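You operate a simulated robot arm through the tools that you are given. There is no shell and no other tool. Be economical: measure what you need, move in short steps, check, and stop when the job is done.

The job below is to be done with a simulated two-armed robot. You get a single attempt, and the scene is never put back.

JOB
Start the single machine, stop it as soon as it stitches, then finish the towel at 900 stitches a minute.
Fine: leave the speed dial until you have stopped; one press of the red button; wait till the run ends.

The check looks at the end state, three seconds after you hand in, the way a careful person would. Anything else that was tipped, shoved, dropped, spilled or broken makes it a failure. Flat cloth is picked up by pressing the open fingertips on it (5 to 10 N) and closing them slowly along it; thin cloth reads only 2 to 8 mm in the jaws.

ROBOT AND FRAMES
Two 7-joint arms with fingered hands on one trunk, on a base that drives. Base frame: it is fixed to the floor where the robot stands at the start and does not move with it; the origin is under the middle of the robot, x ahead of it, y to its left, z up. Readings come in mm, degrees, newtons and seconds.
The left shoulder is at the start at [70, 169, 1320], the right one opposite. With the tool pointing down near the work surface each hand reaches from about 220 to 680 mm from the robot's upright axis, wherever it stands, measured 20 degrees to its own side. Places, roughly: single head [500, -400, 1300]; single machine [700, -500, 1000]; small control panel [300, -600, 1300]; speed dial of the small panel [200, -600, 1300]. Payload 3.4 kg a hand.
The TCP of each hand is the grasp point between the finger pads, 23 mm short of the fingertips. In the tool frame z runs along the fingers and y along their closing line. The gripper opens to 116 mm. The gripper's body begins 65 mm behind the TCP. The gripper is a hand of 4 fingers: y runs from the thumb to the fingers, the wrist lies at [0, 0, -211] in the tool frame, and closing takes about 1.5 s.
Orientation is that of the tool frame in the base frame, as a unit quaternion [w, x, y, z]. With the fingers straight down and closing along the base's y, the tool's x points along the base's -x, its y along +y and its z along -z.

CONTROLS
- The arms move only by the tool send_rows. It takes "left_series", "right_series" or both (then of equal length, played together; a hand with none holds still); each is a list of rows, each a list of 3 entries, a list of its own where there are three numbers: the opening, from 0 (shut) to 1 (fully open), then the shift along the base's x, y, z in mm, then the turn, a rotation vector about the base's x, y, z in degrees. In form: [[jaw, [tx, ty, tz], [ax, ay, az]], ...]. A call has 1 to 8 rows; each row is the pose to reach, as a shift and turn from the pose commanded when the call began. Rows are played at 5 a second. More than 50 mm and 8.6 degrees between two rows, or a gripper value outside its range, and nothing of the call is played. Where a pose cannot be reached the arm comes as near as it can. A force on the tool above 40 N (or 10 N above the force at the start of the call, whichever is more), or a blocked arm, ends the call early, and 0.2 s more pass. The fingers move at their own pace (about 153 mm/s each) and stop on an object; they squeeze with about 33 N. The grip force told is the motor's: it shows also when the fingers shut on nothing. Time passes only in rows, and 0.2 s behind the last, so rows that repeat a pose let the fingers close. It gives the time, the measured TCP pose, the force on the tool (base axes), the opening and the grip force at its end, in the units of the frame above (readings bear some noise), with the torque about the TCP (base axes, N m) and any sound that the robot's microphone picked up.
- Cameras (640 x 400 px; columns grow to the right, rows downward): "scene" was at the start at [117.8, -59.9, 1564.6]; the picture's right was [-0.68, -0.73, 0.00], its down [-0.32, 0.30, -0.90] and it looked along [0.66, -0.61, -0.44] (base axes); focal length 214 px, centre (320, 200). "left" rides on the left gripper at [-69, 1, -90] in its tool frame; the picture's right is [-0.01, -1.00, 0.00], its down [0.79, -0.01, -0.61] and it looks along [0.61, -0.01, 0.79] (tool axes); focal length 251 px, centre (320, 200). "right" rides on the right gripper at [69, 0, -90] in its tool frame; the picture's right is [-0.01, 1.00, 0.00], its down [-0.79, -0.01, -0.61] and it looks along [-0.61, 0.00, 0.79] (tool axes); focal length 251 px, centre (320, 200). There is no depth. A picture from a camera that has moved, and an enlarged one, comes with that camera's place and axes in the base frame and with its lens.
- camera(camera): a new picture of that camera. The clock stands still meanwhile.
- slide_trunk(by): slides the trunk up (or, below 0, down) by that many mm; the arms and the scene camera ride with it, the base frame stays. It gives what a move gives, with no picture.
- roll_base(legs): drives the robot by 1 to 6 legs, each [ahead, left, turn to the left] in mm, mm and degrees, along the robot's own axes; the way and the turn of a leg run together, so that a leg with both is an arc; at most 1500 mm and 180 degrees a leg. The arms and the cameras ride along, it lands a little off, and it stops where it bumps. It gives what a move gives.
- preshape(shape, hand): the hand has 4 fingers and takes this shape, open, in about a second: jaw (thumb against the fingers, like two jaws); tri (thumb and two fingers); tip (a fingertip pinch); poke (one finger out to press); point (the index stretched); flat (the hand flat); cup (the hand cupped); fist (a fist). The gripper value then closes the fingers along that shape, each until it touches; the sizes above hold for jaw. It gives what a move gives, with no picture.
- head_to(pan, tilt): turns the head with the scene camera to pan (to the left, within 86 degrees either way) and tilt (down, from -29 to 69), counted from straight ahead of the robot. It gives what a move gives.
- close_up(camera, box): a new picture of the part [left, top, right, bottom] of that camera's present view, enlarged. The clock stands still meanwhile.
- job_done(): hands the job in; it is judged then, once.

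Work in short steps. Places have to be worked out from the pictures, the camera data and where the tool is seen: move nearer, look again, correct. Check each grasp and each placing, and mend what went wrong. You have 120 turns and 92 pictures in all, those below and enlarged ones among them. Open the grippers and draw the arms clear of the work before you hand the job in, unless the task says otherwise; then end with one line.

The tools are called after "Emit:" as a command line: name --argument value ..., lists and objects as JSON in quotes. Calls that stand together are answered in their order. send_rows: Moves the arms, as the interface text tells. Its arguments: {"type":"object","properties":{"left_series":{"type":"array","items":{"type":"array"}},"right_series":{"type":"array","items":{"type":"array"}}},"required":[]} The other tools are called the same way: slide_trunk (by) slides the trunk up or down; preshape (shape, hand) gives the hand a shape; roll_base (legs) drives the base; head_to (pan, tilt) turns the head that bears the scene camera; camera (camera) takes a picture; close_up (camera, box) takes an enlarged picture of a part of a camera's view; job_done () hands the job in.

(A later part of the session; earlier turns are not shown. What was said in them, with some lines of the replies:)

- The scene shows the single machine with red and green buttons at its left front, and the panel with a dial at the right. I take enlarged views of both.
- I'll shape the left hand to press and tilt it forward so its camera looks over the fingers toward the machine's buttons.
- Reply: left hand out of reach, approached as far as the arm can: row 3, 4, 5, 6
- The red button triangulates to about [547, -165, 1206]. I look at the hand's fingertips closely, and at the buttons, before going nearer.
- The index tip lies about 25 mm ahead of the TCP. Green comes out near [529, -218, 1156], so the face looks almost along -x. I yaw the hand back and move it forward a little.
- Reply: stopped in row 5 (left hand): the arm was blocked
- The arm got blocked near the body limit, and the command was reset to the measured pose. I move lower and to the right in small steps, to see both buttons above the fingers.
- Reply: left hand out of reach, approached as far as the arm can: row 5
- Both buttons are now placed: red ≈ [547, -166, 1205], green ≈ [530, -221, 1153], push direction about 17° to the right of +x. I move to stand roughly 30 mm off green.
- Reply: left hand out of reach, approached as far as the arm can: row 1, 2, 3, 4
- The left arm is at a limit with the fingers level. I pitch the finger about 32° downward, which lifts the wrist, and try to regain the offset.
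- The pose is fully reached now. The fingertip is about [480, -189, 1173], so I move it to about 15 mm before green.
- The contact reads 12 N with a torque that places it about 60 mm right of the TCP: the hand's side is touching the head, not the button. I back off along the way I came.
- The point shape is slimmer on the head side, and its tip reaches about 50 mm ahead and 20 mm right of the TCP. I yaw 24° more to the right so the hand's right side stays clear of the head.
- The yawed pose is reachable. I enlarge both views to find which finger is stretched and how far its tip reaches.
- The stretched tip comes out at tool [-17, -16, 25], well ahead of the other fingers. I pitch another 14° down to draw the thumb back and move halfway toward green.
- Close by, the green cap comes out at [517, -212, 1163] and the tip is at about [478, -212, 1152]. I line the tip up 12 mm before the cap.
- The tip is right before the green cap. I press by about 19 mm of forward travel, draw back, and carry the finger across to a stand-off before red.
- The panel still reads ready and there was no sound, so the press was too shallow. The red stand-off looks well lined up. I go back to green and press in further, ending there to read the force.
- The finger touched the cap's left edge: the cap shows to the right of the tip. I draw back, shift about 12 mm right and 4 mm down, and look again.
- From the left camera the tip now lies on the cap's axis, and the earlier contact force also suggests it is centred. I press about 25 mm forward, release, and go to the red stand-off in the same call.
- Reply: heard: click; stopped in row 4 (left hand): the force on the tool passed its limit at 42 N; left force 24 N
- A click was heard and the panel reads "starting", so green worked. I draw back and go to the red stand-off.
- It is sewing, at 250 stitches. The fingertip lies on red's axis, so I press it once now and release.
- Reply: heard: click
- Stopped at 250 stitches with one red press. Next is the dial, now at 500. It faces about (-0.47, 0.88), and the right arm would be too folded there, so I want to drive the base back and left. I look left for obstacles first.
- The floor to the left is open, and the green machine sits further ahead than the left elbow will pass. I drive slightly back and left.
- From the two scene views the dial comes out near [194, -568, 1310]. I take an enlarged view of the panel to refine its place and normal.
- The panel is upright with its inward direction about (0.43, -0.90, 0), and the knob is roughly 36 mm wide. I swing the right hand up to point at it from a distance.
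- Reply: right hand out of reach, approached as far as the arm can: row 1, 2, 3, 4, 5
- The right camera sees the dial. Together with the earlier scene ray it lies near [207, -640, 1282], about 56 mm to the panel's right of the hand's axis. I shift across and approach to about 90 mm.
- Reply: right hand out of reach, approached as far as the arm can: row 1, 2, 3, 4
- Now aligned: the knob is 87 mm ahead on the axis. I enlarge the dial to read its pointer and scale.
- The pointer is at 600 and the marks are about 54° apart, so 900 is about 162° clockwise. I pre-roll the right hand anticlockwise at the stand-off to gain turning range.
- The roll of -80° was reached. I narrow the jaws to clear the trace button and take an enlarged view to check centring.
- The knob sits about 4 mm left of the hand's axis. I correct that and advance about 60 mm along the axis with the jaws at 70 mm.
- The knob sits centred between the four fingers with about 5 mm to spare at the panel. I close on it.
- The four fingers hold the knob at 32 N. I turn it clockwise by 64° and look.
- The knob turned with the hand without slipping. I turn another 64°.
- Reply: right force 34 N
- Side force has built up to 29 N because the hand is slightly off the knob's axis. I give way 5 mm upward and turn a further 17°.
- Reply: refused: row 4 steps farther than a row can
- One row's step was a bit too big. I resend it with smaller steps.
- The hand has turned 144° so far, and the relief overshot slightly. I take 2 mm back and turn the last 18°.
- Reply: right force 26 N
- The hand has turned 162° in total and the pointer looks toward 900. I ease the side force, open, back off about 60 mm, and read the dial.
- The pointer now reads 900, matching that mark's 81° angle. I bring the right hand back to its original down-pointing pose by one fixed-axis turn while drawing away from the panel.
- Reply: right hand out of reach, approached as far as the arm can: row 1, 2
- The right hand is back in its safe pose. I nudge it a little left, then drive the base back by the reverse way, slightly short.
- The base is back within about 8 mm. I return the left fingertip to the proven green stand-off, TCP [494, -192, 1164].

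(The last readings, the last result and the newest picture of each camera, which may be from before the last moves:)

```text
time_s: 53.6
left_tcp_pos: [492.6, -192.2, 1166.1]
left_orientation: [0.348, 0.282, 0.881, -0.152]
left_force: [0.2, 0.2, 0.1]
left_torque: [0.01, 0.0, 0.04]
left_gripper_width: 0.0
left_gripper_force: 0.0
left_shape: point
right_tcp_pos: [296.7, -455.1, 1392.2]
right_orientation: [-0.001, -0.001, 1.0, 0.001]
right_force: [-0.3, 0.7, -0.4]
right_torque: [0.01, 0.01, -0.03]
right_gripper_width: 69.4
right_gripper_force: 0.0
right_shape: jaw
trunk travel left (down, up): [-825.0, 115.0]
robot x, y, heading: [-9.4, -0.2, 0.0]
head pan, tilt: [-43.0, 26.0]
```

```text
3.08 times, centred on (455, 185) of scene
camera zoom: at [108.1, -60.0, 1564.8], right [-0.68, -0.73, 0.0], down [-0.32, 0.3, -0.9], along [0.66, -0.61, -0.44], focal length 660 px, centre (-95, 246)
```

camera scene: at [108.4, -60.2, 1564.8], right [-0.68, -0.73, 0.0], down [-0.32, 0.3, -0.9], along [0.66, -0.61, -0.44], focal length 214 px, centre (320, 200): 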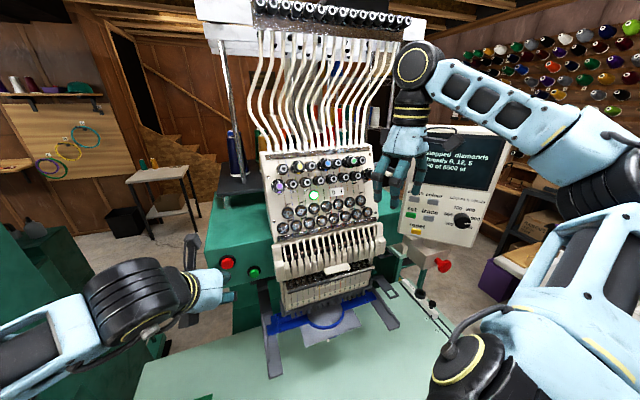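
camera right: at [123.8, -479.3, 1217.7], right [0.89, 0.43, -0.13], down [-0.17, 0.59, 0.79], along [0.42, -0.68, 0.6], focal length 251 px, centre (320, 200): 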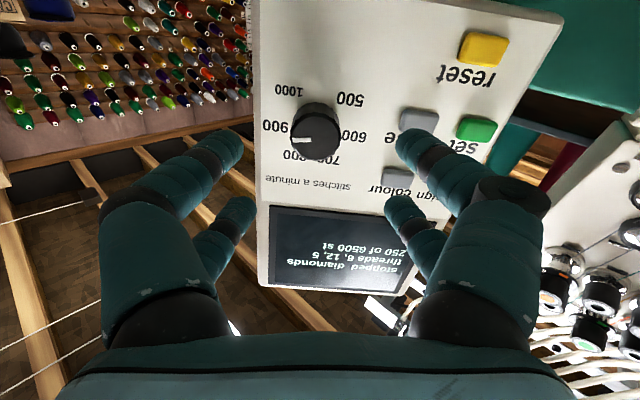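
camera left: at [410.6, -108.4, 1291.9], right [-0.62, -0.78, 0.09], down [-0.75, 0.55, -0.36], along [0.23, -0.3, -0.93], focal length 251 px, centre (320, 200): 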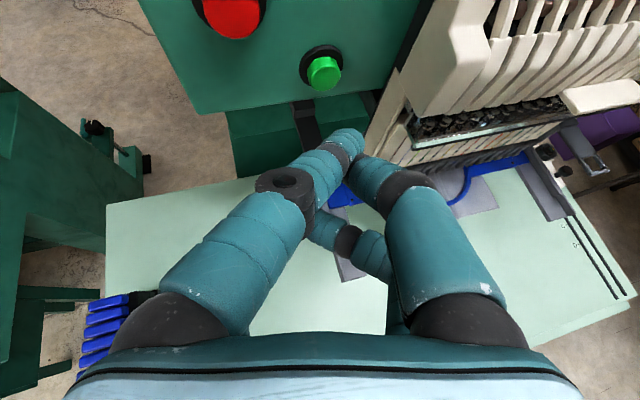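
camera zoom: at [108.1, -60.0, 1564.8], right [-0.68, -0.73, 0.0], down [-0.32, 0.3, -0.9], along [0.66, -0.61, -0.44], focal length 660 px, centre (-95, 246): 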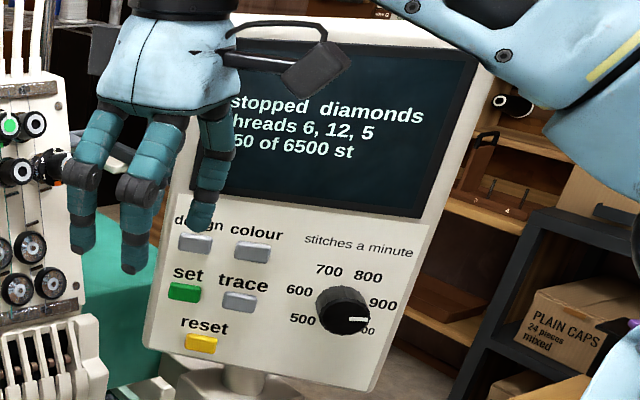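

Same alignment as when green last worked. I press to about 22 mm, release and back off.

Emit:
send_rows --left_series '[[1, [10, -1, -1], [0, 0, 0]], [1, [17, -3, -1], [0, 0, 0]], [1, [21, -4, -1], [0, 0, 0]], [1, [-10, 4, 0], [0, 0, 0]], [1, [-40, 30, 10], [0, 0, 0]], [1, [-60, 60, 20], [0, 0, 0]]]'

Emit:
close_up --camera "scene" --box '[390, 120, 520, 250]'

```text
time_s: 55.0
left_tcp_pos: [429.0, -127.3, 1184.3]
left_orientation: [0.349, 0.282, 0.881, -0.152]
left_force: [-1.0, 0.6, -0.4]
left_torque: [-0.02, -0.01, 0.0]
left_gripper_width: 0.2
left_gripper_force: 0.0
left_shape: point
right_tcp_pos: [295.5, -452.4, 1394.8]
right_orientation: [0.0, -0.002, 1.0, 0.0]
right_force: [-0.1, 0.6, 0.3]
right_torque: [-0.04, -0.04, 0.0]
right_gripper_width: 69.1
right_gripper_force: 0.0
right_shape: jaw
trunk travel left (down, up): [-825.0, 115.0]
robot x, y, heading: [-8.5, -3.4, 0.2]
head pan, tilt: [-43.0, 26.0]
heard: click
```

```text
3.08 times, centred on (455, 185) of scene
camera zoom: at [106.0, -56.2, 1565.2], right [-0.68, -0.73, 0.0], down [-0.32, 0.3, -0.9], along [0.66, -0.61, -0.44], focal length 660 px, centre (-95, 246)
```

zoom: 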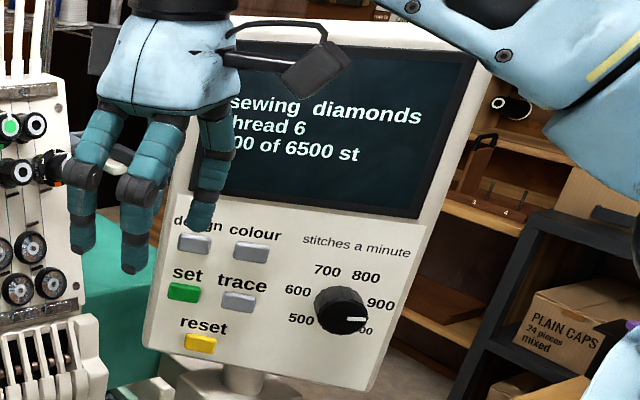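

It is sewing again. While it runs I draw both arms further away from the machine and panel and wait.

Emit:
send_rows --left_series '[[1, [-5, 15, 10], [0, 0, 0]], [1, [-10, 30, 20], [0, 0, 0]], [1, [-15, 45, 30], [0, 0, 0]], [1, [-15, 45, 30], [0, 0, 0]], [1, [-15, 45, 30], [0, 0, 0]], [1, [-15, 45, 30], [0, 0, 0]], [1, [-15, 45, 30], [0, 0, 0]], [1, [-15, 45, 30], [0, 0, 0]]]' --right_series '[[1, [-10, 15, 0], [0, 0, 0]], [1, [-20, 30, 0], [0, 0, 0]], [1, [-30, 45, 0], [0, 0, 0]], [1, [-30, 45, 0], [0, 0, 0]], [1, [-30, 45, 0], [0, 0, 0]], [1, [-30, 45, 0], [0, 0, 0]], [1, [-30, 45, 0], [0, 0, 0]], [1, [-30, 45, 0], [0, 0, 0]]]'

Emit:
close_up --camera "scene" --box '[390, 120, 520, 250]'

```text
time_s: 56.8
left_tcp_pos: [416.5, -86.7, 1214.5]
left_orientation: [0.347, 0.283, 0.881, -0.153]
left_force: [0.3, -0.3, 0.1]
left_torque: [0.03, 0.0, -0.05]
left_gripper_width: 0.1
left_gripper_force: 0.0
left_shape: point
right_tcp_pos: [266.4, -408.8, 1393.9]
right_orientation: [-0.001, -0.002, 1.0, 0.001]
right_force: [0.3, 1.0, -0.5]
right_torque: [-0.02, -0.01, 0.03]
right_gripper_width: 115.9
right_gripper_force: 0.1
right_shape: jaw
trunk travel left (down, up): [-825.0, 115.0]
robot x, y, heading: [-8.4, -0.8, 0.3]
head pan, tilt: [-43.0, 26.0]
```

```text
3.08 times, centred on (455, 185) of scene
camera zoom: at [108.0, -59.2, 1564.9], right [-0.68, -0.73, 0.0], down [-0.32, 0.3, -0.9], along [0.66, -0.61, -0.44], focal length 660 px, centre (-95, 246)
```

zoom: 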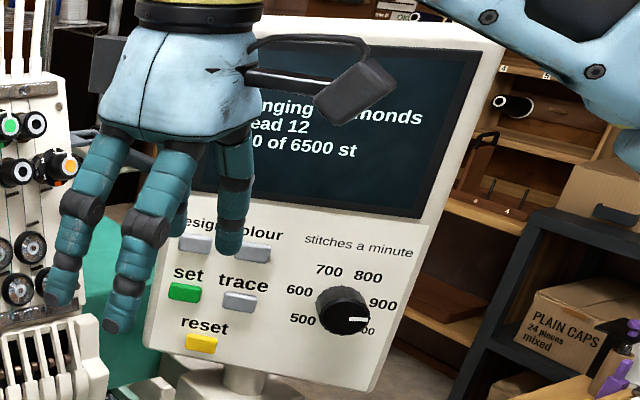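

It is already changing to thread 12. I wait a few more calls.

Emit:
send_rows --right_series '[[1, [-10, 20, 5], [0, 0, 0]], [1, [-20, 40, 5], [0, 0, 0]], [1, [-20, 40, 5], [0, 0, 0]], [1, [-20, 40, 5], [0, 0, 0]], [1, [-20, 40, 5], [0, 0, 0]], [1, [-20, 40, 5], [0, 0, 0]], [1, [-20, 40, 5], [0, 0, 0]], [1, [-20, 40, 5], [0, 0, 0]]]'

Emit:
send_rows --right_series '[[1, [0, 0, 0], [0, 0, 0]], [1, [0, 0, 0], [0, 0, 0]], [1, [0, 0, 0], [0, 0, 0]], [1, [0, 0, 0], [0, 0, 0]], [1, [0, 0, 0], [0, 0, 0]], [1, [0, 0, 0], [0, 0, 0]], [1, [0, 0, 0], [0, 0, 0]], [1, [0, 0, 0], [0, 0, 0]]]'

Emit:
send_rows --right_series '[[1, [0, 0, 0], [0, 0, 0]], [1, [0, 0, 0], [0, 0, 0]], [1, [0, 0, 0], [0, 0, 0]], [1, [0, 0, 0], [0, 0, 0]], [1, [0, 0, 0], [0, 0, 0]], [1, [0, 0, 0], [0, 0, 0]], [1, [0, 0, 0], [0, 0, 0]], [1, [0, 0, 0], [0, 0, 0]]]'

Emit:
camera --camera "scene"

Emit:
close_up --camera "scene" --box '[390, 120, 520, 250]'

```text
time_s: 58.6
left_tcp_pos: [416.6, -87.1, 1214.3]
left_orientation: [0.347, 0.282, 0.881, -0.153]
left_force: [-0.1, -0.5, -0.6]
left_torque: [0.02, 0.05, -0.01]
left_gripper_width: 0.0
left_gripper_force: 0.0
left_shape: point
right_tcp_pos: [247.4, -368.0, 1400.2]
right_orientation: [-0.001, -0.003, 1.0, 0.0]
right_force: [-0.2, 0.7, -0.4]
right_torque: [0.02, -0.03, 0.02]
right_gripper_width: 116.0
right_gripper_force: 0.0
right_shape: jaw
trunk travel left (down, up): [-825.0, 115.0]
robot x, y, heading: [-9.7, 0.1, 0.4]
head pan, tilt: [-43.0, 26.0]
```

```text
time_s: 60.4
left_tcp_pos: [416.8, -85.7, 1214.1]
left_orientation: [0.347, 0.282, 0.881, -0.152]
left_force: [-0.4, 0.1, 0.7]
left_torque: [-0.04, -0.03, 0.0]
left_gripper_width: 0.1
left_gripper_force: 0.0
left_shape: point
right_tcp_pos: [246.3, -368.9, 1399.1]
right_orientation: [-0.001, -0.001, 1.0, 0.001]
right_force: [-0.5, -0.3, 0.5]
right_torque: [-0.02, -0.02, 0.0]
right_gripper_width: 115.9
right_gripper_force: 0.1
right_shape: jaw
trunk travel left (down, up): [-825.0, 115.0]
robot x, y, heading: [-13.4, -3.5, 0.4]
head pan, tilt: [-43.0, 26.0]
```

```text
time_s: 62.2
left_tcp_pos: [418.1, -86.3, 1214.1]
left_orientation: [0.347, 0.282, 0.881, -0.152]
left_force: [0.2, -0.2, 0.6]
left_torque: [-0.05, 0.0, -0.05]
left_gripper_width: 0.0
left_gripper_force: 0.0
left_shape: point
right_tcp_pos: [246.8, -369.7, 1399.6]
right_orientation: [-0.001, -0.002, 1.0, 0.001]
right_force: [0.2, -0.5, 0.6]
right_torque: [-0.03, 0.04, -0.02]
right_gripper_width: 116.2
right_gripper_force: 0.0
right_shape: jaw
trunk travel left (down, up): [-825.0, 115.0]
robot x, y, heading: [-9.8, -0.6, 0.3]
head pan, tilt: [-43.0, 26.0]
```

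```text
25 pictures are left
camera scene: at [108.1, -59.2, 1564.9], right [-0.68, -0.73, 0.0], down [-0.32, 0.3, -0.9], along [0.66, -0.61, -0.44], focal length 214 px, centre (320, 200)
```

scene: 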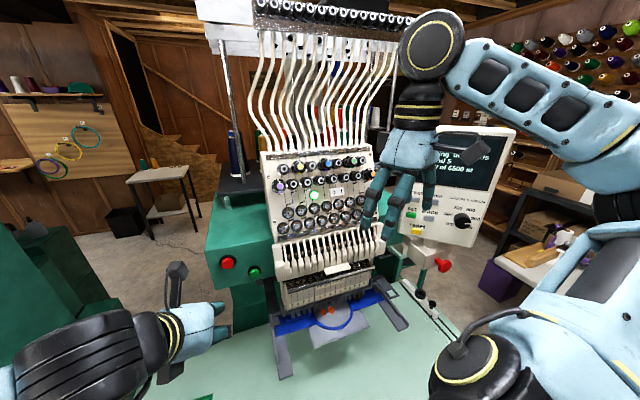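

```text
3.08 times, centred on (455, 185) of scene
camera zoom: at [108.1, -59.2, 1564.9], right [-0.68, -0.73, 0.0], down [-0.32, 0.3, -0.9], along [0.66, -0.61, -0.44], focal length 660 px, centre (-95, 246)
```

zoom: 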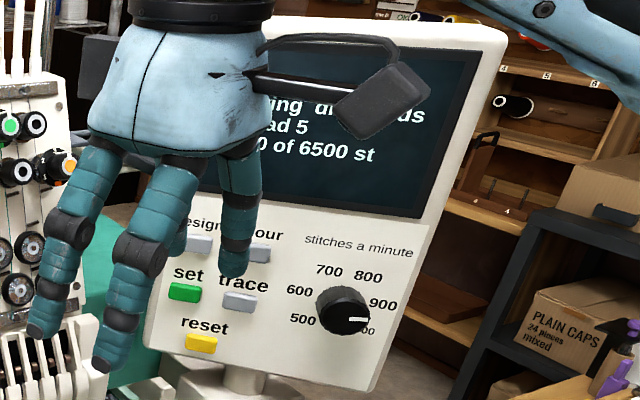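

Thread 5 is sewing and coloured stitches show in the hoop. I wait a little more, raising the right hand so that the screen becomes visible.

Emit:
send_rows --right_series '[[1, [0, 25, 0], [0, 0, 0]], [1, [0, 50, 0], [0, 0, 0]], [1, [0, 75, 0], [0, 0, 0]], [1, [0, 90, 0], [0, 0, 0]], [1, [0, 90, 0], [0, 0, 0]], [1, [0, 90, 0], [0, 0, 0]], [1, [0, 90, 0], [0, 0, 0]], [1, [0, 90, 0], [0, 0, 0]]]'

Emit:
send_rows --right_series '[[1, [0, 0, 0], [0, 0, 0]], [1, [0, 0, 0], [0, 0, 0]], [1, [0, 0, 0], [0, 0, 0]], [1, [0, 0, 0], [0, 0, 0]], [1, [0, 0, 0], [0, 0, 0]], [1, [0, 0, 0], [0, 0, 0]], [1, [0, 0, 0], [0, 0, 0]], [1, [0, 0, 0], [0, 0, 0]]]'

Emit:
camera --camera "scene"

Emit:
close_up --camera "scene" --box '[390, 120, 520, 250]'

```text
time_s: 64.0
left_tcp_pos: [417.1, -87.6, 1216.0]
left_orientation: [0.347, 0.282, 0.881, -0.152]
left_force: [0.1, 0.0, -0.5]
left_torque: [0.0, 0.02, 0.01]
left_gripper_width: 0.1
left_gripper_force: 0.1
left_shape: point
right_tcp_pos: [247.8, -279.4, 1399.0]
right_orientation: [0.0, -0.002, 1.0, 0.001]
right_force: [0.1, 0.6, -0.1]
right_torque: [0.03, 0.02, -0.04]
right_gripper_width: 115.9
right_gripper_force: 0.0
right_shape: jaw
trunk travel left (down, up): [-825.0, 115.0]
robot x, y, heading: [-7.6, 0.0, 0.5]
head pan, tilt: [-43.0, 26.0]
```

```text
time_s: 65.8
left_tcp_pos: [417.2, -86.3, 1214.5]
left_orientation: [0.348, 0.283, 0.881, -0.153]
left_force: [-0.3, 0.1, -0.3]
left_torque: [0.01, 0.02, 0.0]
left_gripper_width: 0.0
left_gripper_force: 0.1
left_shape: point
right_tcp_pos: [248.0, -279.4, 1400.1]
right_orientation: [-0.001, -0.001, 1.0, 0.001]
right_force: [0.2, -0.2, 0.0]
right_torque: [-0.02, -0.01, -0.03]
right_gripper_width: 116.0
right_gripper_force: 0.0
right_shape: jaw
trunk travel left (down, up): [-825.0, 115.0]
robot x, y, heading: [-11.6, 0.4, 0.3]
head pan, tilt: [-43.0, 26.0]
```

```text
23 pictures are left
camera scene: at [108.1, -59.2, 1564.9], right [-0.68, -0.73, 0.0], down [-0.32, 0.3, -0.9], along [0.66, -0.61, -0.44], focal length 214 px, centre (320, 200)
```

scene: 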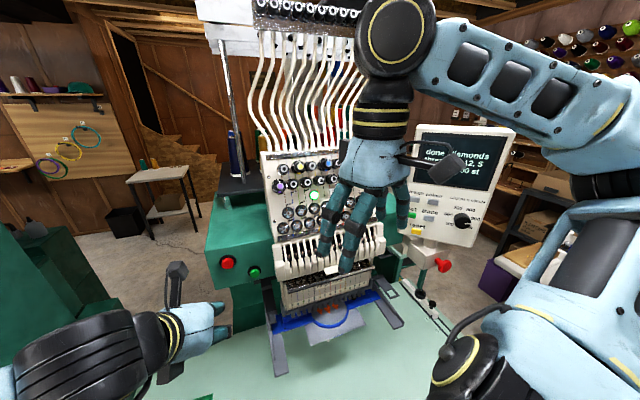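

```text
3.08 times, centred on (455, 185) of scene
camera zoom: at [108.1, -59.2, 1564.9], right [-0.68, -0.73, 0.0], down [-0.32, 0.3, -0.9], along [0.66, -0.61, -0.44], focal length 660 px, centre (-95, 246)
```

zoom: 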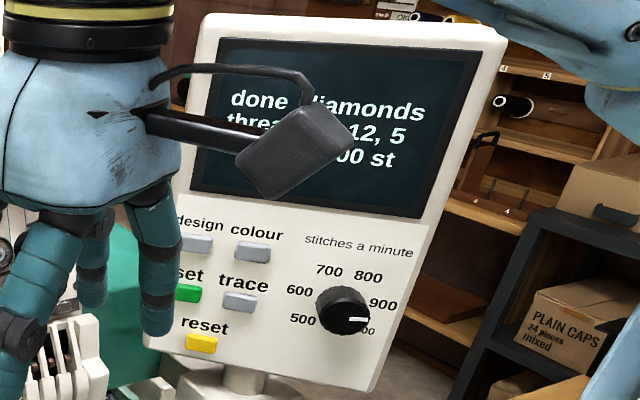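

The panel reads "done". I open the left hand, which is clear of everything; the right is already open.

Emit:
preshape --hand "left" --shape "jaw"

Emit:
job_done

```text
time_s: 66.7
left_tcp_pos: [417.1, -86.2, 1215.3]
left_orientation: [0.347, 0.283, 0.881, -0.153]
left_force: [-0.4, 0.4, -0.5]
left_torque: [-0.03, 0.02, -0.02]
left_gripper_width: 116.2
left_gripper_force: 0.0
left_shape: jaw
right_tcp_pos: [249.3, -279.5, 1398.6]
right_orientation: [0.0, -0.002, 1.0, 0.001]
right_force: [-0.3, 0.0, 0.3]
right_torque: [0.05, 0.02, 0.03]
right_gripper_width: 115.9
right_gripper_force: 0.1
right_shape: jaw
trunk travel left (down, up): [-825.0, 115.0]
robot x, y, heading: [-11.8, 1.6, 0.4]
head pan, tilt: [-43.0, 26.0]
```

```text
The job is handed in.
```

The machine was started, stopped with one red press at 250 stitches, dialled from 600 to 900, and restarted; the panel read "done" before I handed in, though early on the left hand touched the machine head's side at about 12 N and I saw nothing move.
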